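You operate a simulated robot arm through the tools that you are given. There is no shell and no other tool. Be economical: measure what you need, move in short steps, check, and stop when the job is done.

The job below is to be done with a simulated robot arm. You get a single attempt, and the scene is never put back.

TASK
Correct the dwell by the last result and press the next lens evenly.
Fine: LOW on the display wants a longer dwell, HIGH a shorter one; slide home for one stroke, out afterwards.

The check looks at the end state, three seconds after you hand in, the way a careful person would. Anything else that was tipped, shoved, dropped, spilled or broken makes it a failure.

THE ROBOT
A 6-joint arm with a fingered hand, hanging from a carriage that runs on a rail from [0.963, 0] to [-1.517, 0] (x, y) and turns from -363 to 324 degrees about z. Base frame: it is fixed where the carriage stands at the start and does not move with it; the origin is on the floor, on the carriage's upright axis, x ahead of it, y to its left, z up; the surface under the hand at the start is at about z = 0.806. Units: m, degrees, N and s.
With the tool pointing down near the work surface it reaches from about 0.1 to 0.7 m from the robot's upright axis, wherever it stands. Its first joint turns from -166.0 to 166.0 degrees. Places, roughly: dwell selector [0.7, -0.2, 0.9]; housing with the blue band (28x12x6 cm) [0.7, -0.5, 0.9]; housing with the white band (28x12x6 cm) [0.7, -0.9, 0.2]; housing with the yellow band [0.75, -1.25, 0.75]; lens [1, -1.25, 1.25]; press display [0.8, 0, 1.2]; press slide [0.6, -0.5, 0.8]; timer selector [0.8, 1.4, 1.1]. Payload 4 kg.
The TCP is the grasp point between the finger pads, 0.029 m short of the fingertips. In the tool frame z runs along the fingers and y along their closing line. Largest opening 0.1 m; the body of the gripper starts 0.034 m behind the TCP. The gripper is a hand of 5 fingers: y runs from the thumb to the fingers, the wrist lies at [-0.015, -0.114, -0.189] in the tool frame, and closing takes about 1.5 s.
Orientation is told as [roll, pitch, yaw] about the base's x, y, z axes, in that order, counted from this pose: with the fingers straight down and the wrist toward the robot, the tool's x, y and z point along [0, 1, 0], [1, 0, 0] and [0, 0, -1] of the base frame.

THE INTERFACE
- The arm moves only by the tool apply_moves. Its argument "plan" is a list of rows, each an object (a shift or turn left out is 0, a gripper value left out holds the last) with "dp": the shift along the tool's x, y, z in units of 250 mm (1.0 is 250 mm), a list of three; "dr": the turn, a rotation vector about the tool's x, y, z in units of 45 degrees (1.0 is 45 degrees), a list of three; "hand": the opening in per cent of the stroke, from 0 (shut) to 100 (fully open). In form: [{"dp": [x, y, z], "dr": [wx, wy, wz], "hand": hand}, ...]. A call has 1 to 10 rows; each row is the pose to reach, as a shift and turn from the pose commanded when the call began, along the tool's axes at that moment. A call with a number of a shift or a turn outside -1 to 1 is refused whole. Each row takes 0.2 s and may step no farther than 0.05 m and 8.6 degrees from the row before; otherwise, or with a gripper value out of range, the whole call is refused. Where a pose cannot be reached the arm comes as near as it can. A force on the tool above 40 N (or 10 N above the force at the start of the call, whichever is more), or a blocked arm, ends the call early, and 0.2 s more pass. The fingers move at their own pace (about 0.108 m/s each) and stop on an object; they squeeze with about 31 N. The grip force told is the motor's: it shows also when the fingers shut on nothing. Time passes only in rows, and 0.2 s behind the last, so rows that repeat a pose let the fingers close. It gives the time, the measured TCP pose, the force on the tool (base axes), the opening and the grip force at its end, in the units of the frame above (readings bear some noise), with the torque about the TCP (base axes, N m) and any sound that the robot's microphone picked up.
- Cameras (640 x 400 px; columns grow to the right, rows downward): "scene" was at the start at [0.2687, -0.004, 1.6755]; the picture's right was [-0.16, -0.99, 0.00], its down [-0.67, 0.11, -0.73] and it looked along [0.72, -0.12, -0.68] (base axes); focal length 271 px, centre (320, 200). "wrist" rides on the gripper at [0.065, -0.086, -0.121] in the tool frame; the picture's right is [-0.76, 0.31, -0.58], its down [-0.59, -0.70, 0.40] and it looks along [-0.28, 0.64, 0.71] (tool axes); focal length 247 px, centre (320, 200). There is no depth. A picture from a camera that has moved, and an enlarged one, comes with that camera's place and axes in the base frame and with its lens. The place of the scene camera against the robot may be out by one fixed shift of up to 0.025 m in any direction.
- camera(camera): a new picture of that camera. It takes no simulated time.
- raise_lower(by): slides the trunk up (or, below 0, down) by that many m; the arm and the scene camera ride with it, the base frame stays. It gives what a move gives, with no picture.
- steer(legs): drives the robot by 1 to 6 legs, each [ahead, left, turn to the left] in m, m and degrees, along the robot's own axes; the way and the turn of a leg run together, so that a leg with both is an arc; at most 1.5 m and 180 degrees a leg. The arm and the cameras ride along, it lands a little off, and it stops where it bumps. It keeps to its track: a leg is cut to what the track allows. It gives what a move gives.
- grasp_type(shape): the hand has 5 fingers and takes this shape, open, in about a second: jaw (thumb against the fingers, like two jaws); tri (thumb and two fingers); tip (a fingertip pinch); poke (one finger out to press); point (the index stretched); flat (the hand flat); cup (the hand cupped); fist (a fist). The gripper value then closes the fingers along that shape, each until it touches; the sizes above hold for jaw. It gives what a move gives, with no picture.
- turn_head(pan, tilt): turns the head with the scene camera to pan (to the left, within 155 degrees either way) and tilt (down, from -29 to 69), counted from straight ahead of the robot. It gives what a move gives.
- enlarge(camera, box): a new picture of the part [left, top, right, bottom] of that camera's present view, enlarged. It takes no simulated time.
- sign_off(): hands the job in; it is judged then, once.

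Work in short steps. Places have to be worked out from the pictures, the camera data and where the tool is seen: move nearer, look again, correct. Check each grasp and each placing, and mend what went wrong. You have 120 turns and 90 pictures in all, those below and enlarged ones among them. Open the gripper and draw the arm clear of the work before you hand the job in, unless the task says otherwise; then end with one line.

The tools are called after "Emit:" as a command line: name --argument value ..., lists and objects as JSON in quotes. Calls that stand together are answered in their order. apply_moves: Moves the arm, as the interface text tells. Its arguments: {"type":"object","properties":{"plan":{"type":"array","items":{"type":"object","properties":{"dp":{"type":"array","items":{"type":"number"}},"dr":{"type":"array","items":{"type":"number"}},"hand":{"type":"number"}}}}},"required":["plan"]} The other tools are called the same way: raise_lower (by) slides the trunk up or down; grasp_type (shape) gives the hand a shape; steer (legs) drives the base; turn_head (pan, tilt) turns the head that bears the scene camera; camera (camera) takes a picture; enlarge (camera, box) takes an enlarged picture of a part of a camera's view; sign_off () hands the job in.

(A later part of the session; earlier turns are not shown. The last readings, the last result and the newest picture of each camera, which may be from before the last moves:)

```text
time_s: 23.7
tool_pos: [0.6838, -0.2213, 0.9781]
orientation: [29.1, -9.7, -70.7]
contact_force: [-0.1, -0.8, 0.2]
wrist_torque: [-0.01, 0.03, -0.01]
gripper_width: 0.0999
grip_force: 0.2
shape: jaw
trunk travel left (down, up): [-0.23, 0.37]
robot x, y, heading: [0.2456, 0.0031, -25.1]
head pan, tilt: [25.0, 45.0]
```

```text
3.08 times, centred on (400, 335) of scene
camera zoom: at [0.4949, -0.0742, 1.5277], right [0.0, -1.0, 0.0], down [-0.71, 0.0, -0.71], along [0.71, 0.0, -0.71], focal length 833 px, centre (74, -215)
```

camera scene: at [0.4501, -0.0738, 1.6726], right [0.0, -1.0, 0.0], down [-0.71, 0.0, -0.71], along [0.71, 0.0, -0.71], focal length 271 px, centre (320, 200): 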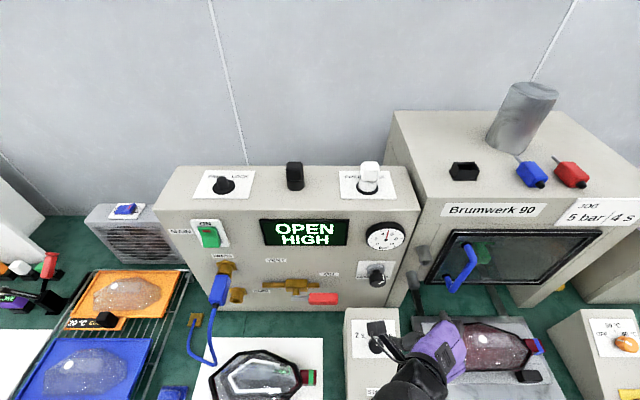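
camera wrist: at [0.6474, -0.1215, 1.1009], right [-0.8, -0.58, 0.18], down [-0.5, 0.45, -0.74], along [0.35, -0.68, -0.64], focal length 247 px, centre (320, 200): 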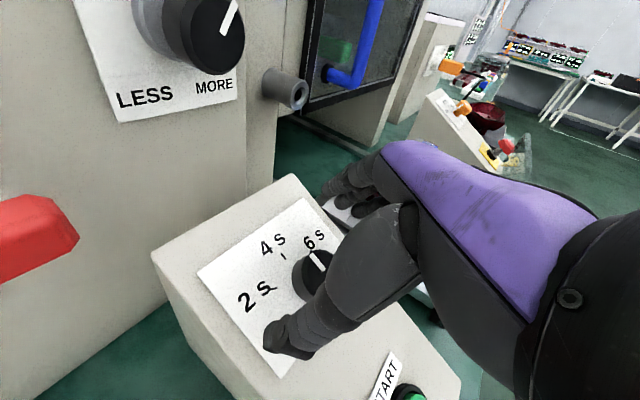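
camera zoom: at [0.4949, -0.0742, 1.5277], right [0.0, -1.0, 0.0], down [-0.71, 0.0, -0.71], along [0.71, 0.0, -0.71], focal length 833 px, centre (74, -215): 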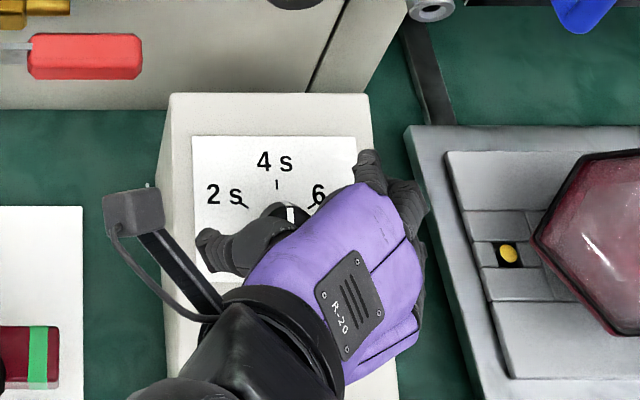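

Geometry agrees with prediction (knob seen at its computed pixel). I lower the remaining 34 mm in two steps.

Emit:
raise_lower --by -0.022

Emit:
raise_lower --by -0.012

Emit:
enlarge --camera "scene" --box '[320, 270, 480, 400]'

Emit:
camera --camera "wrist"

```text
time_s: 24.3
tool_pos: [0.6837, -0.2215, 0.957]
orientation: [29.1, -9.6, -70.7]
contact_force: [0.5, 0.7, -0.1]
wrist_torque: [0.02, 0.0, 0.01]
gripper_width: 0.0997
grip_force: 0.0
shape: jaw
trunk travel left (down, up): [-0.208, 0.392]
robot x, y, heading: [0.2437, 0.0035, -25.1]
head pan, tilt: [25.0, 45.0]
```

```text
time_s: 24.9
tool_pos: [0.6824, -0.2241, 0.9479]
orientation: [29.4, -9.8, -70.9]
contact_force: [-10.1, -4.0, 27.4]
wrist_torque: [1.46, 0.62, 0.63]
gripper_width: 0.0997
grip_force: 0.0
shape: jaw
trunk travel left (down, up): [-0.196, 0.404]
robot x, y, heading: [0.2478, 0.0033, -24.7]
head pan, tilt: [25.0, 45.0]
```

```text
3.08 times, centred on (400, 335) of scene
camera zoom: at [0.4945, -0.0751, 1.4942], right [0.0, -1.0, 0.0], down [-0.71, 0.0, -0.71], along [0.71, 0.0, -0.71], focal length 833 px, centre (74, -215)
```

zoom: 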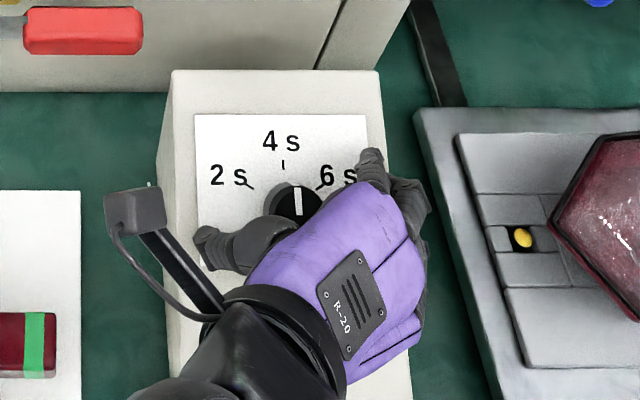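

```text
47 pictures are left
camera wrist: at [0.6468, -0.1234, 1.0692], right [-0.8, -0.57, 0.18], down [-0.49, 0.45, -0.75], along [0.35, -0.69, -0.64], focal length 247 px, centre (320, 200)
```

wrist: 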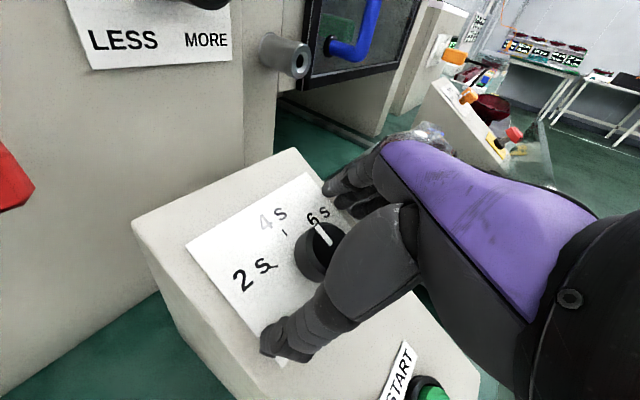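

The thumb tip touched the face (27 N). I lift 6 mm and close on the knob.

Emit:
raise_lower --by 0.007

Emit:
apply_moves --plan '[{"hand": 60}, {"hand": 45}, {"hand": 30}, {"hand": 20}, {"hand": 10}, {"hand": 10}, {"hand": 10}]'

Emit:
enlarge --camera "scene" --box '[320, 270, 480, 400]'

Emit:
camera --camera "wrist"

```text
time_s: 25.5
tool_pos: [0.6825, -0.2217, 0.95]
orientation: [29.0, -9.5, -70.4]
contact_force: [0.3, -0.1, 0.4]
wrist_torque: [0.0, -0.02, -0.01]
gripper_width: 0.1001
grip_force: 0.0
shape: jaw
trunk travel left (down, up): [-0.203, 0.397]
robot x, y, heading: [0.2456, 0.0017, -24.7]
head pan, tilt: [25.0, 45.0]
```

```text
time_s: 27.1
tool_pos: [0.6822, -0.2211, 0.9496]
orientation: [29.0, -9.5, -70.6]
contact_force: [5.6, 5.5, -10.4]
wrist_torque: [-0.03, -0.05, -0.01]
gripper_width: 0.0235
grip_force: 30.7
shape: jaw
trunk travel left (down, up): [-0.203, 0.397]
robot x, y, heading: [0.2481, -0.001, -24.5]
head pan, tilt: [25.0, 45.0]
```

```text
3.08 times, centred on (400, 335) of scene
camera zoom: at [0.4951, -0.0733, 1.5006], right [0.0, -1.0, 0.0], down [-0.71, 0.0, -0.71], along [0.71, 0.0, -0.71], focal length 833 px, centre (74, -215)
```

zoom: 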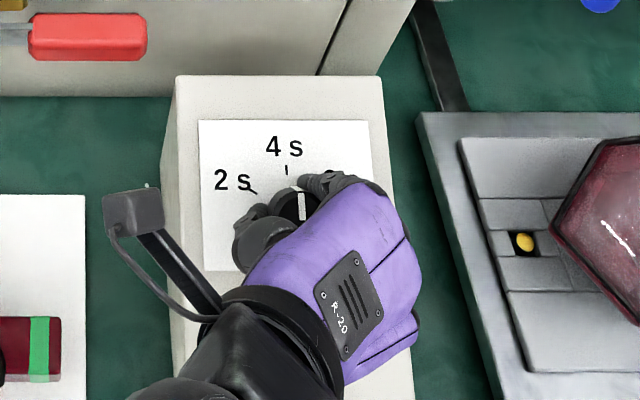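

```text
45 pictures are left
camera wrist: at [0.6478, -0.1199, 1.0733], right [-0.8, -0.58, 0.18], down [-0.5, 0.45, -0.74], along [0.35, -0.68, -0.64], focal length 247 px, centre (320, 200)
```

wrist: 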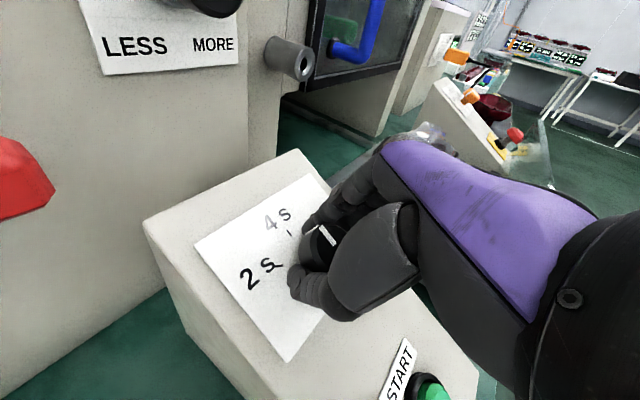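

The knob is gripped (31 N). I turn counter-clockwise about the tool axis by ~40°, then check.

Emit:
apply_moves --plan '[{"dr": [0, 0, -0.15]}, {"dr": [0, 0, -0.3]}, {"dr": [0, 0, -0.45]}, {"dr": [0, 0, -0.6]}, {"dr": [0, 0, -0.75]}, {"dr": [0, 0, -0.9]}]'

Emit:
enlarge --camera "scene" --box '[320, 270, 480, 400]'

Emit:
camera --camera "wrist"

```text
time_s: 27.5
tool_pos: [0.6818, -0.2186, 0.9526]
orientation: [27.8, -11.1, -65.6]
contact_force: [14.2, 0.6, -17.9]
wrist_torque: [-0.17, -0.13, -0.12]
gripper_width: 0.0202
grip_force: 31.1
shape: jaw
out of reach, approached as far as the arm can: row 1
trunk travel left (down, up): [-0.203, 0.397]
robot x, y, heading: [0.244, 0.0021, -25.2]
head pan, tilt: [25.0, 45.0]
stopped in row 1: the force on the tool passed its limit at 49 N (the readings are from after the stop); the commanded pose is now the measured one
```

```text
3.08 times, centred on (400, 335) of scene
camera zoom: at [0.4961, -0.0737, 1.5009], right [0.0, -1.0, 0.0], down [-0.71, 0.0, -0.71], along [0.71, 0.0, -0.71], focal length 833 px, centre (74, -215)
```

zoom: 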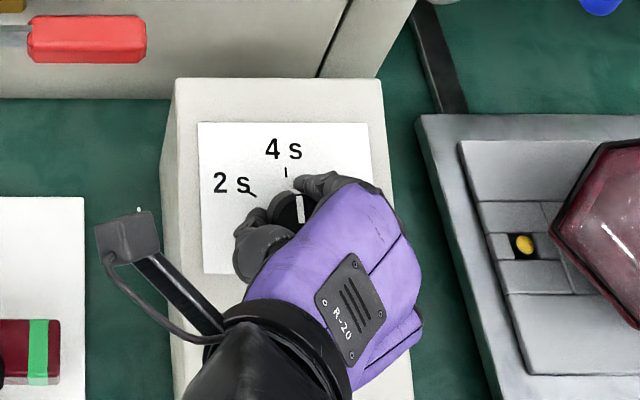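

```text
43 pictures are left
camera wrist: at [0.6396, -0.1171, 1.0712], right [-0.74, -0.63, 0.21], down [-0.54, 0.38, -0.75], along [0.39, -0.67, -0.63], focal length 247 px, centre (320, 200)
```

wrist: 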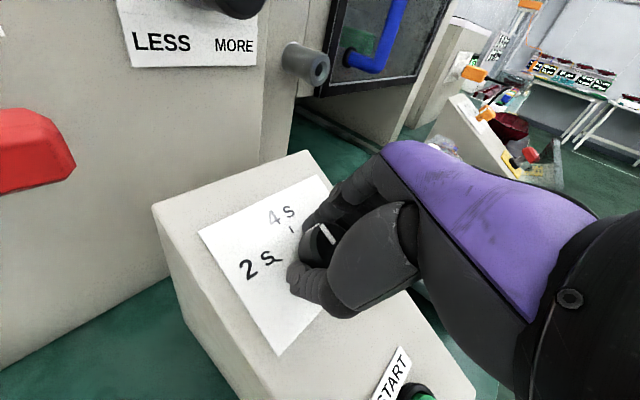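

The knob didn't turn: the arm is at a joint limit in this pose, with the hand too low relative to the trunk. I release, raise, then lift the arm relative to the trunk so I can lower the trunk further.

Emit:
apply_moves --plan '[{"hand": 100}, {"hand": 100}, {"hand": 100}, {"hand": 100}, {"hand": 100}]'

Emit:
raise_lower --by 0.06

Emit:
apply_moves --plan '[{"dp": [0.064, 0.023, -0.115]}, {"dp": [0.128, 0.046, -0.229]}, {"dp": [0.192, 0.068, -0.344]}, {"dp": [0.24, 0.085, -0.43]}]'

```text
time_s: 28.7
tool_pos: [0.6795, -0.2189, 0.9539]
orientation: [27.9, -11.3, -65.9]
contact_force: [0.2, 0.6, 0.6]
wrist_torque: [-0.02, -0.01, 0.0]
gripper_width: 0.0997
grip_force: 0.0
shape: jaw
trunk travel left (down, up): [-0.203, 0.397]
robot x, y, heading: [0.2442, 0.0027, -24.9]
head pan, tilt: [25.0, 45.0]
```

```text
time_s: 29.7
tool_pos: [0.6802, -0.2201, 1.0142]
orientation: [27.8, -11.3, -65.9]
contact_force: [-0.5, -0.2, 0.9]
wrist_torque: [0.01, -0.01, 0.02]
gripper_width: 0.0995
grip_force: 0.1
shape: jaw
trunk travel left (down, up): [-0.263, 0.337]
robot x, y, heading: [0.2445, -0.0014, -24.8]
head pan, tilt: [25.0, 45.0]
```

```text
time_s: 30.7
tool_pos: [0.6835, -0.2145, 1.1394]
orientation: [27.9, -11.3, -65.7]
contact_force: [0.2, 0.0, -0.3]
wrist_torque: [0.02, -0.04, 0.04]
gripper_width: 0.0998
grip_force: 0.1
shape: jaw
trunk travel left (down, up): [-0.263, 0.337]
robot x, y, heading: [0.2425, -0.0006, -25.0]
head pan, tilt: [25.0, 45.0]
```

Up is reachable. I test the 40° counter-clockwise twist here in free air to see that the position holds.

Emit:
apply_moves --plan '[{"dr": [0, 0, -0.18]}, {"dr": [0, 0, -0.36]}, {"dr": [0, 0, -0.54]}, {"dr": [0, 0, -0.72]}, {"dr": [0, 0, -0.9]}, {"dr": [0, 0, -1]}]'

```text
time_s: 32.1
tool_pos: [0.6831, -0.2154, 1.1396]
orientation: [12.0, -27.5, -20.9]
contact_force: [-0.3, -0.2, 0.7]
wrist_torque: [0.06, -0.01, -0.02]
gripper_width: 0.0994
grip_force: 0.0
shape: jaw
trunk travel left (down, up): [-0.263, 0.337]
robot x, y, heading: [0.2468, 0.0, -24.9]
head pan, tilt: [25.0, 45.0]
```

The twist holds perfectly at this relative height. I rotate back and 10° further to find the starting side's range.

Emit:
apply_moves --plan '[{"dr": [0, 0, 0.18]}, {"dr": [0, 0, 0.36]}, {"dr": [0, 0, 0.54]}, {"dr": [0, 0, 0.72]}, {"dr": [0, 0, 0.9]}, {"dr": [0, 0, 1]}]'

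Emit:
apply_moves --plan '[{"dr": [0, 0, 0.15]}, {"dr": [0, 0, 0.3]}]'

Emit:
camera --camera "wrist"

```text
time_s: 33.5
tool_pos: [0.6817, -0.2146, 1.139]
orientation: [27.9, -11.3, -65.9]
contact_force: [0.5, -0.4, 0.6]
wrist_torque: [0.01, -0.02, 0.0]
gripper_width: 0.0998
grip_force: 0.1
shape: jaw
trunk travel left (down, up): [-0.263, 0.337]
robot x, y, heading: [0.2467, -0.0004, -25.0]
head pan, tilt: [25.0, 45.0]
```

```text
time_s: 34.1
tool_pos: [0.6859, -0.2238, 1.1274]
orientation: [29.8, -4.8, -77.7]
contact_force: [0.3, -0.6, 0.5]
wrist_torque: [0.01, 0.01, 0.01]
gripper_width: 0.0998
grip_force: 0.1
shape: jaw
out of reach, approached as far as the arm can: row 2
trunk travel left (down, up): [-0.263, 0.337]
robot x, y, heading: [0.2447, 0.005, -24.9]
head pan, tilt: [25.0, 45.0]
```

```text
42 pictures are left
camera wrist: at [0.6629, -0.1295, 1.2572], right [-0.86, -0.49, 0.15], down [-0.44, 0.56, -0.7], along [0.26, -0.66, -0.7], focal length 247 px, centre (320, 200)
```

wrist: 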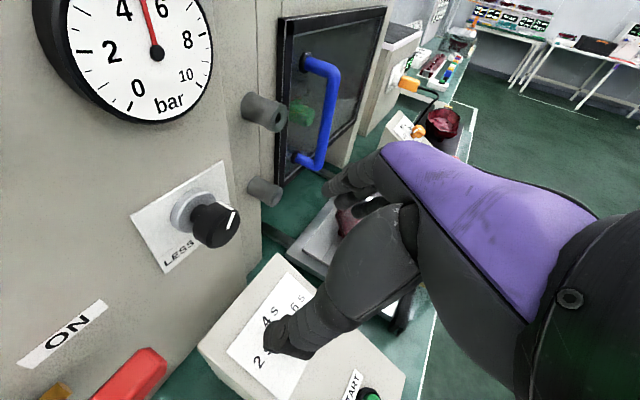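

I rotate back to the verified start yaw (-66°) and lower the trunk to just above the knob.

Emit:
apply_moves --plan '[{"dr": [0, 0, -0.15]}, {"dr": [0, 0, -0.27]}]'

Emit:
raise_lower --by -0.15

Emit:
camera --camera "wrist"

```text
time_s: 34.7
tool_pos: [0.684, -0.2234, 1.1263]
orientation: [28.0, -10.6, -67.1]
contact_force: [-0.4, 0.0, -0.5]
wrist_torque: [0.02, 0.02, -0.02]
gripper_width: 0.0999
grip_force: 0.1
shape: jaw
trunk travel left (down, up): [-0.263, 0.337]
robot x, y, heading: [0.245, 0.0004, -24.6]
head pan, tilt: [25.0, 45.0]
```

```text
time_s: 36.5
tool_pos: [0.685, -0.224, 0.9761]
orientation: [27.9, -10.6, -67.0]
contact_force: [0.3, 0.2, -0.8]
wrist_torque: [-0.02, -0.03, 0.0]
gripper_width: 0.0999
grip_force: 0.1
shape: jaw
trunk travel left (down, up): [-0.113, 0.487]
robot x, y, heading: [0.243, -0.0025, -24.6]
head pan, tilt: [25.0, 45.0]
```

```text
41 pictures are left
camera wrist: at [0.6447, -0.1227, 1.0971], right [-0.76, -0.62, 0.21], down [-0.53, 0.4, -0.75], along [0.38, -0.68, -0.63], focal length 247 px, centre (320, 200)
```

wrist: 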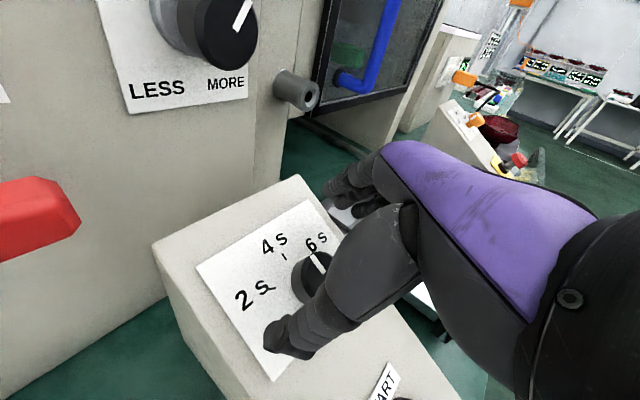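

I move the last 26 mm down with the arm and close on the knob again.

Emit:
apply_moves --plan '[{"dp": [-0.028, -0.014, 0.045]}, {"dp": [-0.054, -0.026, 0.09]}, {"dp": [-0.054, -0.026, 0.09], "hand": 60}, {"dp": [-0.054, -0.026, 0.09], "hand": 40}, {"dp": [-0.054, -0.026, 0.09], "hand": 25}, {"dp": [-0.054, -0.026, 0.09], "hand": 10}, {"dp": [-0.054, -0.026, 0.09], "hand": 10}, {"dp": [-0.054, -0.026, 0.09], "hand": 10}]'

Emit:
enlarge --camera "wrist" --box '[220, 180, 400, 340]'

Emit:
enlarge --camera "scene" --box '[340, 290, 460, 400]'

```text
time_s: 38.2
tool_pos: [0.6831, -0.2201, 0.9496]
orientation: [28.0, -10.6, -67.1]
contact_force: [-1.7, 7.2, 2.1]
wrist_torque: [0.14, 0.09, 0.13]
gripper_width: 0.0277
grip_force: 30.8
shape: jaw
trunk travel left (down, up): [-0.113, 0.487]
robot x, y, heading: [0.245, 0.0006, -24.9]
head pan, tilt: [25.0, 45.0]
```

```text
2.50 times, centred on (310, 260) of wrist
camera zoom: at [0.6422, -0.1188, 1.0692], right [-0.76, -0.62, 0.21], down [-0.53, 0.4, -0.75], along [0.38, -0.68, -0.63], focal length 617 px, centre (345, 50)
```

zoom: 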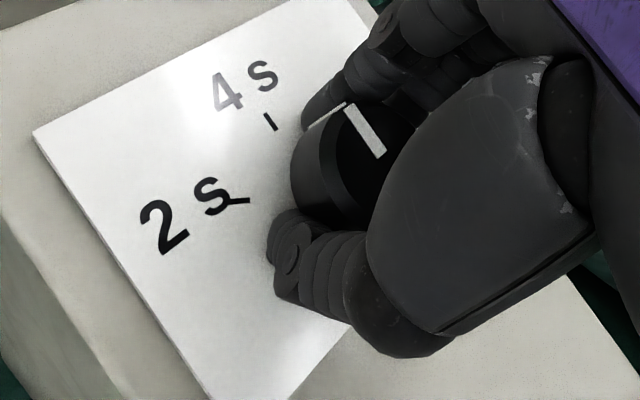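

```text
3.64 times, centred on (400, 345) of scene
camera zoom: at [0.4949, -0.0731, 1.4105], right [0.0, -1.0, 0.0], down [-0.71, 0.0, -0.71], along [0.71, 0.0, -0.71], focal length 984 px, centre (29, -327)
```

zoom: 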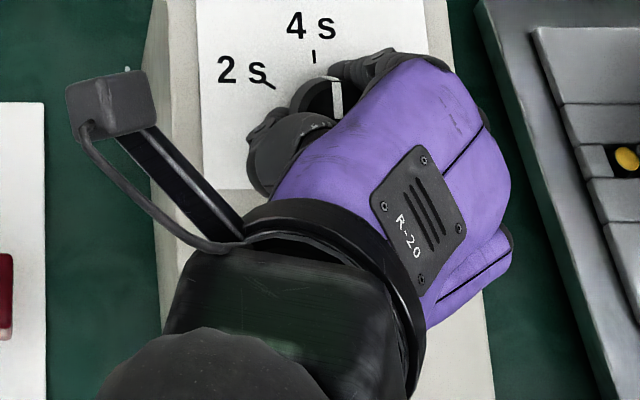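

A good grip on the knob's sides. I turn counter-clockwise 40°.

Emit:
apply_moves --plan '[{"dr": [0, 0, -0.15]}, {"dr": [0, 0, -0.3]}, {"dr": [0, 0, -0.45]}, {"dr": [0, 0, -0.6]}, {"dr": [0, 0, -0.75]}, {"dr": [0, 0, -0.9]}]'

Emit:
enlarge --camera "scene" --box '[340, 290, 460, 400]'

Emit:
enlarge --camera "wrist" --box '[220, 180, 400, 340]'

```text
time_s: 39.6
tool_pos: [0.6819, -0.2205, 0.948]
orientation: [14.9, -26.0, -27.3]
contact_force: [-5.9, 7.3, -7.1]
wrist_torque: [0.27, 0.22, -0.03]
gripper_width: 0.0276
grip_force: 31.0
shape: jaw
trunk travel left (down, up): [-0.113, 0.487]
robot x, y, heading: [0.2429, -0.0008, -25.0]
head pan, tilt: [25.0, 45.0]
```

```text
3.64 times, centred on (400, 345) of scene
camera zoom: at [0.4939, -0.0729, 1.4101], right [0.0, -1.0, 0.0], down [-0.71, 0.0, -0.71], along [0.71, 0.0, -0.71], focal length 984 px, centre (29, -327)
```

zoom: 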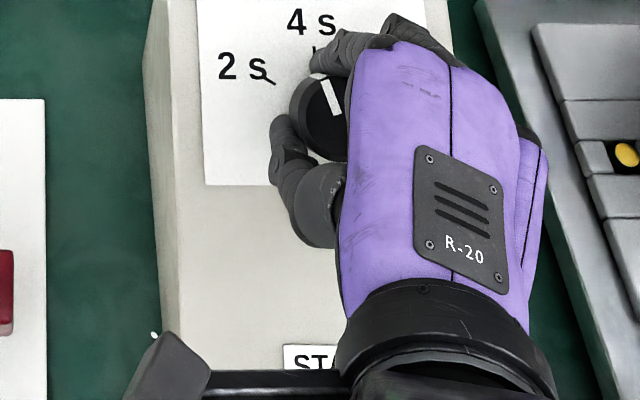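

```text
2.50 times, centred on (310, 260) of wrist
camera zoom: at [0.577, -0.1303, 1.0314], right [-0.3, -0.84, 0.46], down [-0.57, -0.23, -0.79], along [0.77, -0.5, -0.4], focal length 617 px, centre (345, 50)
```

zoom: 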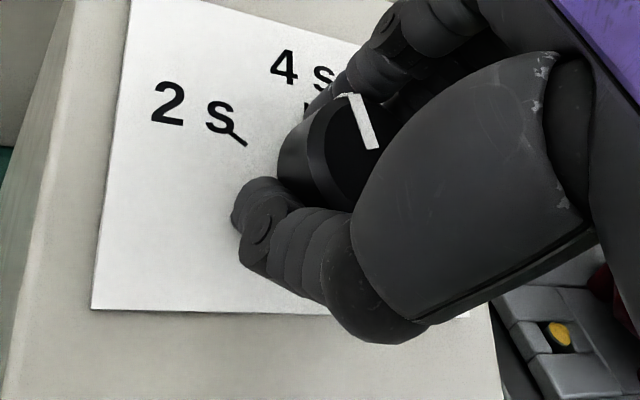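

The pointer has moved roughly 20°, slipping some. I continue another 25° in the same grip.

Emit:
apply_moves --plan '[{"dr": [0, 0, -0.15]}, {"dr": [0, 0, -0.3]}, {"dr": [0, 0, -0.45]}, {"dr": [0, 0, -0.6]}]'

Emit:
enlarge --camera "scene" --box '[340, 290, 460, 400]'

```text
time_s: 40.0
tool_pos: [0.682, -0.2228, 0.9483]
orientation: [15.4, -26.3, -26.7]
contact_force: [47.0, 3.5, 5.2]
wrist_torque: [1.86, 6.38, -4.23]
gripper_width: 0.0279
grip_force: 30.6
shape: jaw
trunk travel left (down, up): [-0.113, 0.487]
robot x, y, heading: [0.2431, 0.0009, -24.7]
head pan, tilt: [25.0, 45.0]
stopped in row 1: the force on the tool passed its limit at 203 N (the readings are from after the stop); the commanded pose is now the measured one
```

```text
3.64 times, centred on (400, 345) of scene
camera zoom: at [0.4937, -0.0724, 1.4102], right [0.0, -1.0, 0.0], down [-0.71, 0.0, -0.71], along [0.71, 0.0, -0.71], focal length 984 px, centre (29, -327)
```

zoom: 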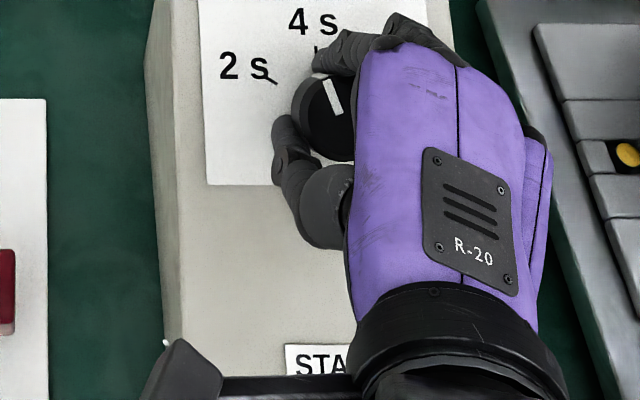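

The wrist hit its twist limit. I open, twist back 40° around the knob, and re-grip.

Emit:
apply_moves --plan '[{"hand": 100}, {"hand": 100}, {"hand": 100}, {"hand": 100}]'

Emit:
apply_moves --plan '[{"dr": [0, 0, 0.18]}, {"dr": [0, 0, 0.36]}, {"dr": [0, 0, 0.54]}, {"dr": [0, 0, 0.72]}, {"dr": [0, 0, 0.9]}]'

Emit:
enlarge --camera "scene" --box '[340, 290, 460, 400]'

```text
time_s: 40.4
tool_pos: [0.6855, -0.2259, 0.9543]
orientation: [15.6, -27.2, -26.9]
contact_force: [17.0, -0.9, 21.8]
wrist_torque: [1.66, 3.6, -1.46]
gripper_width: 0.0942
grip_force: 0.1
shape: jaw
trunk travel left (down, up): [-0.113, 0.487]
robot x, y, heading: [0.2457, -0.001, -25.1]
head pan, tilt: [25.0, 45.0]
stopped in row 2: the force on the tool passed its limit at 63 N (the readings are from after the stop); the commanded pose is now the measured one
```

```text
time_s: 41.6
tool_pos: [0.6854, -0.224, 0.9506]
orientation: [28.6, -10.9, -66.4]
contact_force: [0.4, -0.8, 0.2]
wrist_torque: [0.04, -0.02, -0.01]
gripper_width: 0.0999
grip_force: 0.1
shape: jaw
trunk travel left (down, up): [-0.113, 0.487]
robot x, y, heading: [0.2476, 0.0035, -24.6]
head pan, tilt: [25.0, 45.0]
```

```text
3.64 times, centred on (400, 345) of scene
camera zoom: at [0.4952, -0.0741, 1.4107], right [0.0, -1.0, 0.0], down [-0.71, 0.0, -0.71], along [0.71, 0.0, -0.71], focal length 984 px, centre (29, -327)
```

zoom: 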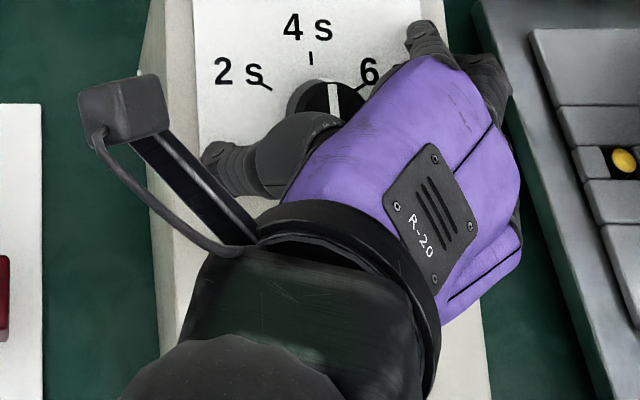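

The knob springs back to the 4 s detent; it needs a larger turn in one go. Twist range improves with the hand higher relative to the trunk, so I raise the arm 0.1 m and test a wider range there.

Emit:
apply_moves --plan '[{"dp": [0.064, 0.023, -0.115]}, {"dp": [0.128, 0.046, -0.229]}, {"dp": [0.184, 0.072, -0.346]}]'

Emit:
apply_moves --plan '[{"dr": [0, 0, 0.15]}, {"dr": [0, 0, 0.3]}, {"dr": [0, 0, 0.42]}]'

```text
time_s: 42.4
tool_pos: [0.6886, -0.2304, 1.0398]
orientation: [28.8, -10.9, -66.3]
contact_force: [0.3, -0.4, -0.1]
wrist_torque: [-0.02, -0.01, 0.0]
gripper_width: 0.0997
grip_force: 0.1
shape: jaw
out of reach, approached as far as the arm can: row 3
trunk travel left (down, up): [-0.113, 0.487]
robot x, y, heading: [0.2452, 0.0035, -25.0]
head pan, tilt: [25.0, 45.0]
```

```text
time_s: 43.2
tool_pos: [0.7115, -0.2662, 0.9949]
orientation: [31.1, -1.6, -82.4]
contact_force: [-0.3, -0.5, 0.6]
wrist_torque: [0.0, 0.0, -0.01]
gripper_width: 0.0998
grip_force: 0.1
shape: jaw
out of reach, approached as far as the arm can: row 1, 2, 3
trunk travel left (down, up): [-0.113, 0.487]
robot x, y, heading: [0.2481, 0.002, -24.6]
head pan, tilt: [25.0, 45.0]
```

This is a folded-arm limit: the wrist is too close to the carriage. I move the carriage back 0.15 m along the rail, then extend the arm forward to compensate.

Emit:
steer --legs '[[-0.136, -0.0627, 0]]'

Emit:
apply_moves --plan '[{"dr": [0, 0, -0.15]}, {"dr": [0, 0, -0.3]}]'

```text
time_s: 44.6
tool_pos: [0.5633, -0.2652, 0.9946]
orientation: [31.1, -1.6, -82.4]
contact_force: [0.3, 1.2, -0.2]
wrist_torque: [0.0, 0.01, 0.02]
gripper_width: 0.1
grip_force: 0.0
shape: jaw
trunk travel left (down, up): [-0.113, 0.487]
robot x, y, heading: [0.1001, -0.0011, -24.4]
head pan, tilt: [25.0, 45.0]
```

```text
time_s: 45.2
tool_pos: [0.5638, -0.2666, 0.9939]
orientation: [30.1, -8.6, -70.6]
contact_force: [-1.0, -0.3, 0.4]
wrist_torque: [-0.04, 0.0, 0.0]
gripper_width: 0.0998
grip_force: 0.0
shape: jaw
trunk travel left (down, up): [-0.113, 0.487]
robot x, y, heading: [0.1, -0.0007, -24.8]
head pan, tilt: [25.0, 45.0]
```

Now I extend forward to (0.680,-0.222,1.04) and test the twist extremes in air.

Emit:
apply_moves --plan '[{"dp": [0.174, 0.004, 0.03]}, {"dp": [0.348, 0.008, 0.06]}, {"dp": [0.523, 0.012, 0.09]}, {"dp": [0.523, 0.012, 0.09]}]'

Emit:
apply_moves --plan '[{"dr": [0, 0, 0.15]}, {"dr": [0, 0, 0.3]}]'

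```text
time_s: 46.2
tool_pos: [0.6826, -0.2206, 1.0398]
orientation: [30.1, -8.5, -70.7]
contact_force: [0.8, -0.4, 0.0]
wrist_torque: [0.0, 0.02, 0.0]
gripper_width: 0.0995
grip_force: 0.0
shape: jaw
trunk travel left (down, up): [-0.113, 0.487]
robot x, y, heading: [0.0999, -0.0025, -24.8]
head pan, tilt: [25.0, 45.0]
```

```text
time_s: 46.8
tool_pos: [0.686, -0.2266, 1.0357]
orientation: [31.4, -1.5, -82.3]
contact_force: [0.7, -0.2, -0.3]
wrist_torque: [-0.02, -0.04, 0.02]
gripper_width: 0.0996
grip_force: 0.1
shape: jaw
out of reach, approached as far as the arm can: row 2
trunk travel left (down, up): [-0.113, 0.487]
robot x, y, heading: [0.0997, -0.0001, -24.8]
head pan, tilt: [25.0, 45.0]
```

Start side is fine to about -80°. Now I test the full turn, 65°, the other way.

Emit:
apply_moves --plan '[{"dr": [0, 0, -0.18]}, {"dr": [0, 0, -0.36]}, {"dr": [0, 0, -0.54]}, {"dr": [0, 0, -0.72]}, {"dr": [0, 0, -0.9]}, {"dr": [0, 0, -1]}]'

Emit:
apply_moves --plan '[{"dr": [0, 0, -0.15]}, {"dr": [0, 0, -0.3]}, {"dr": [0, 0, -0.45]}, {"dr": [0, 0, -0.6]}]'

```text
time_s: 48.2
tool_pos: [0.6844, -0.2274, 1.0365]
orientation: [22.0, -22.8, -41.3]
contact_force: [0.2, -0.9, 0.2]
wrist_torque: [0.0, 0.0, 0.01]
gripper_width: 0.1
grip_force: 0.1
shape: jaw
trunk travel left (down, up): [-0.113, 0.487]
robot x, y, heading: [0.0971, 0.0007, -24.8]
head pan, tilt: [25.0, 45.0]
```

```text
time_s: 49.0
tool_pos: [0.6746, -0.2213, 1.0466]
orientation: [14.2, -28.2, -22.6]
contact_force: [37.5, -5.0, 3.7]
wrist_torque: [0.68, 3.52, -2.76]
gripper_width: 0.0997
grip_force: 0.0
shape: jaw
out of reach, approached as far as the arm can: row 1, 2, 3, 4
trunk travel left (down, up): [-0.113, 0.487]
robot x, y, heading: [0.101, -0.0003, -24.7]
head pan, tilt: [25.0, 45.0]
stopped in row 4: the force on the tool passed its limit at 153 N (the readings are from after the stop); the commanded pose is now the measured one
```

Clean range here was -80° to about -35°. An intermediate carriage position (x≈0.18, hand slightly lower) should give a wider clean arc, so I twist back, retract, and shift the carriage 0.08 m forward.

Emit:
apply_moves --plan '[{"dr": [0, 0, 0.18]}, {"dr": [0, 0, 0.36]}, {"dr": [0, 0, 0.54]}, {"dr": [0, 0, 0.72]}, {"dr": [0, 0, 0.9]}, {"dr": [0, 0, 1]}]'

Emit:
apply_moves --plan '[{"dp": [-0.173, -0.066, 0.017]}, {"dp": [-0.346, -0.132, 0.034]}, {"dp": [-0.346, -0.132, 0.034]}]'

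Emit:
steer --legs '[[0.0727, 0.0335, 0]]'

Emit:
apply_moves --plan '[{"dr": [0, 0, 0.1]}, {"dr": [0, 0, 0.2]}]'

```text
time_s: 50.4
tool_pos: [0.674, -0.2216, 1.0466]
orientation: [29.6, -10.6, -66.6]
contact_force: [-0.6, -0.3, 0.5]
wrist_torque: [0.0, 0.0, 0.03]
gripper_width: 0.0998
grip_force: 0.1
shape: jaw
trunk travel left (down, up): [-0.113, 0.487]
robot x, y, heading: [0.1008, -0.0006, -24.7]
head pan, tilt: [25.0, 45.0]
```

```text
time_s: 51.2
tool_pos: [0.5959, -0.2302, 0.9887]
orientation: [29.5, -10.6, -66.5]
contact_force: [0.3, 0.4, 0.4]
wrist_torque: [0.0, -0.01, -0.02]
gripper_width: 0.0998
grip_force: 0.1
shape: jaw
trunk travel left (down, up): [-0.113, 0.487]
robot x, y, heading: [0.0989, -0.0028, -24.6]
head pan, tilt: [25.0, 45.0]
```

```text
time_s: 52.3
tool_pos: [0.6778, -0.2308, 0.9909]
orientation: [29.6, -10.6, -66.5]
contact_force: [0.5, -0.5, 0.4]
wrist_torque: [-0.02, -0.03, -0.02]
gripper_width: 0.1
grip_force: 0.1
shape: jaw
trunk travel left (down, up): [-0.113, 0.487]
robot x, y, heading: [0.1793, -0.0034, -24.7]
head pan, tilt: [25.0, 45.0]
```

```text
time_s: 52.9
tool_pos: [0.6774, -0.2283, 0.9884]
orientation: [30.8, -6.0, -74.4]
contact_force: [-0.3, -0.1, -0.1]
wrist_torque: [0.0, 0.01, 0.0]
gripper_width: 0.0999
grip_force: 0.1
shape: jaw
trunk travel left (down, up): [-0.113, 0.487]
robot x, y, heading: [0.1812, 0.0018, -24.9]
head pan, tilt: [25.0, 45.0]
```

Clean at -74°. I go a bit further and sweep back 60° to verify.

Emit:
apply_moves --plan '[{"dr": [0, 0, 0.12]}, {"dr": [0, 0, 0.2]}]'

Emit:
apply_moves --plan '[{"dr": [0, 0, -0.18]}, {"dr": [0, 0, -0.36]}, {"dr": [0, 0, -0.54]}, {"dr": [0, 0, -0.72]}, {"dr": [0, 0, -0.9]}, {"dr": [0, 0, -1]}]'

Emit:
apply_moves --plan '[{"dr": [0, 0, -0.15]}, {"dr": [0, 0, -0.3]}, {"dr": [0, 0, -0.4]}]'

```text
time_s: 53.5
tool_pos: [0.6808, -0.2342, 0.9857]
orientation: [31.5, -1.4, -82.1]
contact_force: [0.5, -0.5, 0.0]
wrist_torque: [-0.02, 0.0, -0.02]
gripper_width: 0.0999
grip_force: 0.0
shape: jaw
out of reach, approached as far as the arm can: row 2
trunk travel left (down, up): [-0.113, 0.487]
robot x, y, heading: [0.1808, -0.002, -25.0]
head pan, tilt: [25.0, 45.0]
```

```text
time_s: 54.9
tool_pos: [0.6798, -0.2322, 0.9863]
orientation: [22.3, -22.6, -41.2]
contact_force: [-0.9, -0.8, -0.2]
wrist_torque: [0.01, 0.01, -0.01]
gripper_width: 0.0998
grip_force: 0.0
shape: jaw
trunk travel left (down, up): [-0.113, 0.487]
robot x, y, heading: [0.1789, 0.0012, -24.8]
head pan, tilt: [25.0, 45.0]
```

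```text
time_s: 55.6
tool_pos: [0.6792, -0.236, 0.9867]
orientation: [16.9, -27.3, -27.2]
contact_force: [36.6, -6.3, 8.1]
wrist_torque: [1.32, 4.14, -2.67]
gripper_width: 0.1
grip_force: 0.1
shape: jaw
trunk travel left (down, up): [-0.113, 0.487]
robot x, y, heading: [0.1799, -0.0001, -24.8]
head pan, tilt: [25.0, 45.0]
stopped in row 3: the force on the tool passed its limit at 155 N (the readings are from after the stop); the commanded pose is now the measured one
```

The clean arc is about -81° to -28°. I twist back to -82°, half-close the hand to allow a deeper grip, and centre over the knob axis.

Emit:
apply_moves --plan '[{"dr": [0, 0, 0.18]}, {"dr": [0, 0, 0.36]}, {"dr": [0, 0, 0.54]}, {"dr": [0, 0, 0.72]}, {"dr": [0, 0, 0.9]}, {"dr": [0, 0, 1], "hand": 60}]'

Emit:
apply_moves --plan '[{"dr": [0, 0, 0.1], "hand": 60}, {"dr": [0, 0, 0.18]}]'

Emit:
raise_lower --by -0.015

Emit:
camera --camera "wrist"

Emit:
enlarge --camera "scene" --box '[300, 270, 460, 400]'

```text
time_s: 57.0
tool_pos: [0.6796, -0.2354, 0.9875]
orientation: [30.7, -8.3, -70.1]
contact_force: [-0.3, 0.0, -0.6]
wrist_torque: [-0.02, 0.0, 0.0]
gripper_width: 0.0605
grip_force: 0.1
shape: jaw
trunk travel left (down, up): [-0.113, 0.487]
robot x, y, heading: [0.1797, 0.0035, -24.6]
head pan, tilt: [25.0, 45.0]
```

```text
time_s: 57.6
tool_pos: [0.6812, -0.2358, 0.9874]
orientation: [31.5, -4.1, -77.0]
contact_force: [0.9, -0.5, 0.9]
wrist_torque: [-0.01, 0.01, 0.01]
gripper_width: 0.0603
grip_force: 0.0
shape: jaw
trunk travel left (down, up): [-0.113, 0.487]
robot x, y, heading: [0.1796, 0.0001, -24.9]
head pan, tilt: [25.0, 45.0]
```

```text
time_s: 58.2
tool_pos: [0.6799, -0.2352, 0.9718]
orientation: [31.5, -4.1, -77.1]
contact_force: [-0.2, 1.0, 0.1]
wrist_torque: [0.02, -0.05, -0.02]
gripper_width: 0.0602
grip_force: 0.1
shape: jaw
trunk travel left (down, up): [-0.098, 0.502]
robot x, y, heading: [0.1775, 0.0039, -24.9]
head pan, tilt: [25.0, 45.0]
```

```text
34 pictures are left
camera wrist: at [0.6534, -0.1437, 1.1041], right [-0.86, -0.5, 0.12], down [-0.43, 0.57, -0.7], along [0.28, -0.65, -0.71], focal length 247 px, centre (320, 200)
```

wrist: 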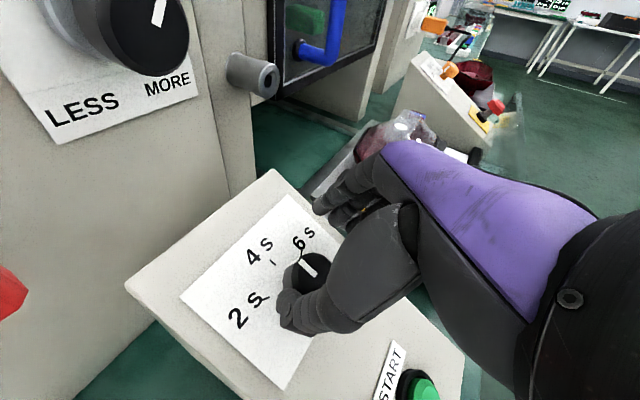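

```text
3.08 times, centred on (380, 335) of scene
camera zoom: at [0.4298, -0.074, 1.3956], right [0.0, -1.0, 0.0], down [-0.71, 0.0, -0.71], along [0.71, 0.0, -0.71], focal length 833 px, centre (135, -215)
```

zoom: 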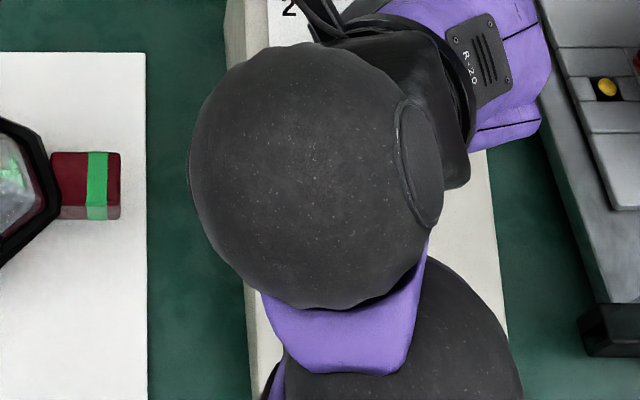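

I centre laterally and descend to a deeper grip (about 10 mm above the knob top at the TCP), then close.

Emit:
apply_moves --plan '[{"dp": [-0.035, -0.054, 0.02]}, {"dp": [-0.035, -0.054, 0.05]}, {"dp": [-0.035, -0.054, 0.08]}, {"dp": [-0.035, -0.054, 0.1]}, {"dp": [-0.035, -0.054, 0.116]}]'

Emit:
apply_moves --plan '[{"hand": 45}, {"hand": 30}, {"hand": 10}, {"hand": 0}, {"hand": 0}, {"hand": 0}]'

Emit:
enlarge --camera "wrist" --box '[220, 180, 400, 340]'

```text
time_s: 59.4
tool_pos: [0.6816, -0.2263, 0.9508]
orientation: [32.1, -4.7, -77.3]
contact_force: [-11.1, -1.0, 15.3]
wrist_torque: [-0.57, 0.16, -0.38]
gripper_width: 0.0597
grip_force: 0.1
shape: jaw
trunk travel left (down, up): [-0.098, 0.502]
robot x, y, heading: [0.1782, -0.0015, -24.8]
head pan, tilt: [25.0, 45.0]
stopped in row 5: the force on the tool passed its limit at 45 N (the readings are from after the stop); the commanded pose is now the measured one
```

```text
time_s: 60.1
tool_pos: [0.6828, -0.2249, 0.9514]
orientation: [32.3, -4.9, -77.4]
contact_force: [-6.7, 2.5, 10.0]
wrist_torque: [-0.09, 0.13, -0.04]
gripper_width: 0.0134
grip_force: 0.1
shape: jaw
trunk travel left (down, up): [-0.098, 0.502]
robot x, y, heading: [0.184, 0.0018, -25.0]
head pan, tilt: [25.0, 45.0]
stopped in row 3: the force on the tool passed its limit at 46 N (the readings are from after the stop); the commanded pose is now the measured one
```

```text
2.50 times, centred on (310, 260) of wrist
camera zoom: at [0.6536, -0.1317, 1.0819], right [-0.86, -0.5, 0.11], down [-0.42, 0.57, -0.71], along [0.29, -0.66, -0.7], focal length 617 px, centre (345, 50)
```

zoom: 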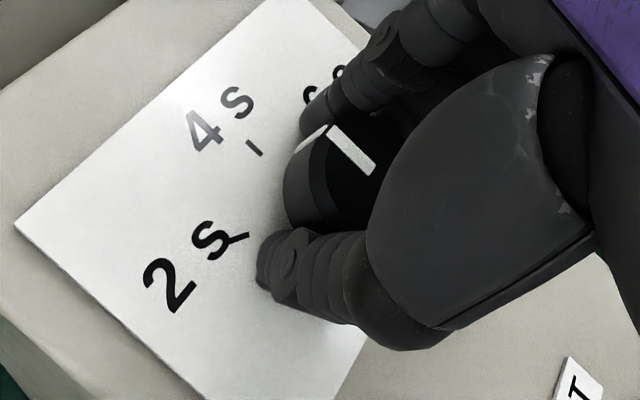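

The fingers are around the knob again. I firm up the grip and then turn.

Emit:
apply_moves --plan '[{"hand": 5}, {"hand": 5}, {"hand": 5}, {"hand": 5}]'

Emit:
apply_moves --plan '[{"dr": [0, 0, -0.16]}, {"dr": [0, 0, -0.32]}, {"dr": [0, 0, -0.48]}, {"dr": [0, 0, -0.64]}, {"dr": [0, 0, -0.8]}, {"dr": [0, 0, -0.95]}]'

Emit:
enlarge --camera "wrist" --box '[220, 180, 400, 340]'

```text
time_s: 61.1
tool_pos: [0.6831, -0.2228, 0.9498]
orientation: [32.2, -4.7, -77.3]
contact_force: [0.1, 10.5, 0.0]
wrist_torque: [0.02, 0.11, 0.03]
gripper_width: 0.0238
grip_force: 31.2
shape: jaw
trunk travel left (down, up): [-0.098, 0.502]
robot x, y, heading: [0.1828, 0.0008, -24.6]
head pan, tilt: [25.0, 45.0]
```

```text
time_s: 62.5
tool_pos: [0.6851, -0.2344, 0.9649]
orientation: [23.2, -24.2, -42.9]
contact_force: [4.4, -3.3, 13.8]
wrist_torque: [0.15, -0.2, -0.06]
gripper_width: 0.0164
grip_force: 31.0
shape: jaw
out of reach, approached as far as the arm can: row 5, 6
trunk travel left (down, up): [-0.098, 0.502]
robot x, y, heading: [0.1817, -0.0021, -24.9]
head pan, tilt: [25.0, 45.0]
```

```text
2.50 times, centred on (310, 260) of wrist
camera zoom: at [0.5967, -0.1344, 1.0552], right [-0.49, -0.8, 0.34], down [-0.55, -0.01, -0.83], along [0.67, -0.6, -0.44], focal length 617 px, centre (345, 50)
```

zoom: 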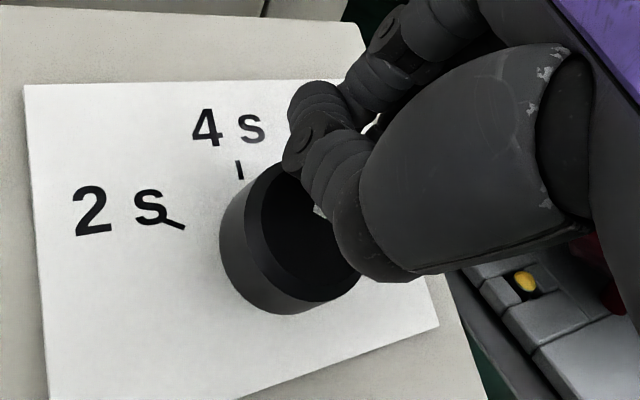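

The hand slipped off since I was again too low relative to the trunk. I open, lift the arm 6 cm, twist back, and reduce the tilt by ~10°, which should widen the twist range.

Emit:
apply_moves --plan '[{"hand": 60}, {"dp": [0.043, 0.049, -0.1], "hand": 60}, {"dp": [0.086, 0.098, -0.2]}, {"dp": [0.086, 0.098, -0.2], "dr": [0, 0, 0.17]}, {"dp": [0.086, 0.098, -0.2], "dr": [0, 0, 0.34]}, {"dp": [0.086, 0.098, -0.2], "dr": [0, 0, 0.51]}, {"dp": [0.086, 0.098, -0.2], "dr": [0, 0, 0.68]}, {"dp": [0.086, 0.098, -0.2], "dr": [0, 0, 0.8]}]'

```text
time_s: 64.3
tool_pos: [0.683, -0.2343, 1.0173]
orientation: [31.7, -6.2, -75.8]
contact_force: [0.0, -0.2, -0.2]
wrist_torque: [0.0, -0.03, -0.01]
gripper_width: 0.0597
grip_force: 0.0
shape: jaw
trunk travel left (down, up): [-0.098, 0.502]
robot x, y, heading: [0.1827, 0.0006, -24.7]
head pan, tilt: [25.0, 45.0]
```

Reduce tilt 10°, then test the sweep.

Emit:
apply_moves --plan '[{"dr": [0.029, -0.107, 0.004]}, {"dr": [0.0587, -0.214, 0.009]}, {"dr": [0.0587, -0.214, 0.009]}]'

Emit:
apply_moves --plan '[{"dr": [0, 0, -0.18]}, {"dr": [0, 0, -0.36]}, {"dr": [0, 0, -0.54]}, {"dr": [0, 0, -0.72]}, {"dr": [0, 0, -0.9]}, {"dr": [0, 0, -1]}]'

Emit:
apply_moves --plan '[{"dr": [0, 0, -0.15]}, {"dr": [0, 0, -0.3]}, {"dr": [0, 0, -0.45]}]'

```text
time_s: 65.1
tool_pos: [0.7018, -0.261, 0.9863]
orientation: [22.3, -3.8, -74.5]
contact_force: [0.1, 0.1, 0.0]
wrist_torque: [0.01, 0.01, 0.0]
gripper_width: 0.0601
grip_force: 0.1
shape: jaw
out of reach, approached as far as the arm can: row 1, 2, 3
trunk travel left (down, up): [-0.098, 0.502]
robot x, y, heading: [0.1787, 0.0035, -25.0]
head pan, tilt: [25.0, 45.0]
```

```text
time_s: 66.5
tool_pos: [0.6991, -0.2606, 0.9842]
orientation: [13.4, -17.9, -31.3]
contact_force: [1.5, -3.9, 1.1]
wrist_torque: [-0.05, 0.0, 0.05]
gripper_width: 0.0598
grip_force: 0.0
shape: jaw
trunk travel left (down, up): [-0.098, 0.502]
robot x, y, heading: [0.1764, -0.0018, -24.9]
head pan, tilt: [25.0, 45.0]
```

```text
time_s: 67.2
tool_pos: [0.7011, -0.2617, 0.9855]
orientation: [10.6, -20.6, -19.3]
contact_force: [41.1, 0.2, 19.2]
wrist_torque: [1.72, 6.46, -3.64]
gripper_width: 0.0599
grip_force: 0.1
shape: jaw
trunk travel left (down, up): [-0.098, 0.502]
robot x, y, heading: [0.1781, 0.0017, -25.0]
head pan, tilt: [25.0, 45.0]
stopped in row 3: the force on the tool passed its limit at 324 N (the readings are from after the stop); the commanded pose is now the measured one
```

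Range shifts but isn't wider. I return to the 30° tilt, which was clean from -80° to -28°, keeping the hand high relative to the trunk this time.

Emit:
apply_moves --plan '[{"dr": [0, 0, 0.18]}, {"dr": [0, 0, 0.36]}, {"dr": [0, 0, 0.54]}, {"dr": [0, 0, 0.72]}, {"dr": [0, 0, 0.9]}, {"dr": [0, 0, 1]}]'

Emit:
apply_moves --plan '[{"dr": [-0.05, 0.1, -0.005]}, {"dr": [-0.1, 0.198, -0.01]}, {"dr": [-0.1, 0.198, -0.01], "dp": [-0.06, 0.1, -0.0]}]'

```text
time_s: 68.6
tool_pos: [0.7007, -0.2625, 0.9867]
orientation: [21.6, -7.6, -63.6]
contact_force: [0.9, -3.6, 3.8]
wrist_torque: [0.01, 0.03, 0.0]
gripper_width: 0.0597
grip_force: 0.1
shape: jaw
trunk travel left (down, up): [-0.098, 0.502]
robot x, y, heading: [0.1828, 0.0002, -24.9]
head pan, tilt: [25.0, 45.0]
```

```text
time_s: 69.4
tool_pos: [0.6995, -0.2904, 0.9833]
orientation: [30.8, -11.8, -65.1]
contact_force: [-0.6, -0.4, -0.1]
wrist_torque: [0.0, 0.04, 0.03]
gripper_width: 0.0601
grip_force: 0.1
shape: jaw
trunk travel left (down, up): [-0.098, 0.502]
robot x, y, heading: [0.1816, -0.0005, -24.8]
head pan, tilt: [25.0, 45.0]
```

I recentre above the knob and twist to the start side.

Emit:
apply_moves --plan '[{"dp": [0.048, -0.127, -0.043]}, {"dp": [0.096, -0.253, -0.086]}, {"dp": [0.096, -0.253, -0.086], "dr": [0, 0, 0.15]}, {"dp": [0.096, -0.253, -0.086], "dr": [0, 0, 0.28]}]'

Emit:
raise_lower --by -0.03

Emit:
camera --camera "wrist"

```text
time_s: 70.4
tool_pos: [0.6778, -0.2229, 1.0003]
orientation: [32.4, -5.1, -75.9]
contact_force: [-0.9, -0.1, 0.8]
wrist_torque: [0.01, 0.0, 0.0]
gripper_width: 0.06
grip_force: 0.0
shape: jaw
trunk travel left (down, up): [-0.098, 0.502]
robot x, y, heading: [0.1733, -0.0018, -24.9]
head pan, tilt: [25.0, 45.0]
```

```text
time_s: 71.2
tool_pos: [0.6786, -0.2231, 0.9697]
orientation: [32.5, -5.3, -76.0]
contact_force: [0.0, -0.6, -1.7]
wrist_torque: [-0.04, 0.02, 0.02]
gripper_width: 0.0599
grip_force: 0.1
shape: jaw
trunk travel left (down, up): [-0.068, 0.532]
robot x, y, heading: [0.1821, 0.002, -24.9]
head pan, tilt: [25.0, 45.0]
```

```text
30 pictures are left
camera wrist: at [0.6467, -0.1307, 1.1001], right [-0.85, -0.52, 0.11], down [-0.43, 0.55, -0.71], along [0.31, -0.65, -0.69], focal length 247 px, centre (320, 200)
```

wrist: 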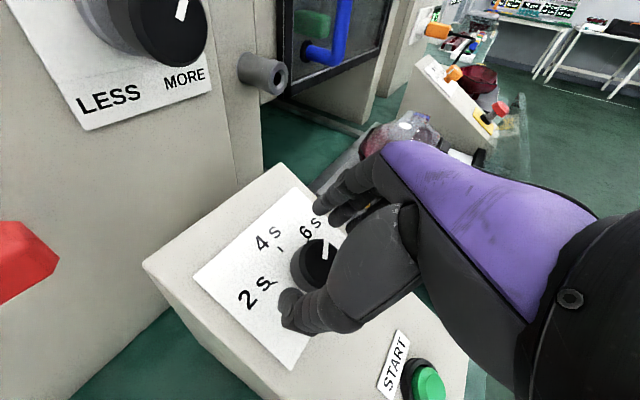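

Close views put the knob axis nearer y≈-0.229. I recentre, descend and close.

Emit:
apply_moves --plan '[{"dp": [-0.051, 0.015, 0.03]}, {"dp": [-0.051, 0.015, 0.06]}, {"dp": [-0.051, 0.015, 0.083]}, {"dp": [-0.051, 0.015, 0.083]}]'

Emit:
apply_moves --plan '[{"hand": 50}, {"hand": 40}, {"hand": 30}, {"hand": 20}, {"hand": 15}, {"hand": 10}, {"hand": 5}, {"hand": 5}]'

Emit:
enlarge --camera "wrist" --box '[220, 180, 400, 340]'

```text
time_s: 72.2
tool_pos: [0.6793, -0.2293, 0.9486]
orientation: [32.7, -5.4, -76.0]
contact_force: [-9.2, -0.9, 17.5]
wrist_torque: [-0.75, 0.06, -0.43]
gripper_width: 0.0601
grip_force: 0.0
shape: jaw
trunk travel left (down, up): [-0.068, 0.532]
robot x, y, heading: [0.181, 0.0003, -24.7]
head pan, tilt: [25.0, 45.0]
```

```text
time_s: 73.1
tool_pos: [0.6798, -0.2277, 0.949]
orientation: [32.8, -5.5, -76.0]
contact_force: [-6.4, 5.1, 8.9]
wrist_torque: [-0.18, 0.11, -0.06]
gripper_width: 0.0239
grip_force: 0.1
shape: jaw
trunk travel left (down, up): [-0.068, 0.532]
robot x, y, heading: [0.1771, 0.0023, -25.1]
head pan, tilt: [25.0, 45.0]
stopped in row 4: the force on the tool passed its limit at 45 N (the readings are from after the stop); the commanded pose is now the measured one
```

```text
2.50 times, centred on (310, 260) of wrist
camera zoom: at [0.6471, -0.1352, 1.0789], right [-0.85, -0.52, 0.1], down [-0.42, 0.55, -0.72], along [0.32, -0.65, -0.69], focal length 617 px, centre (345, 50)
```

zoom: 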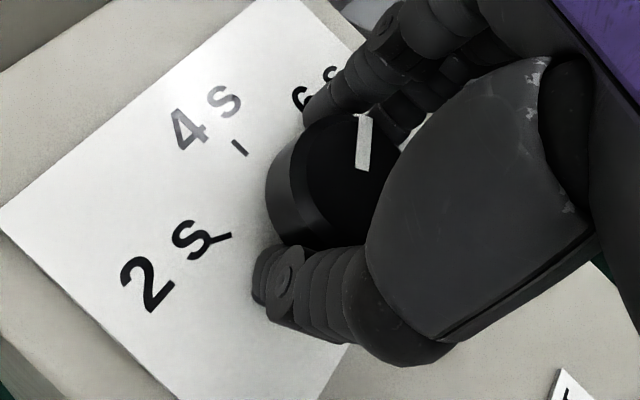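

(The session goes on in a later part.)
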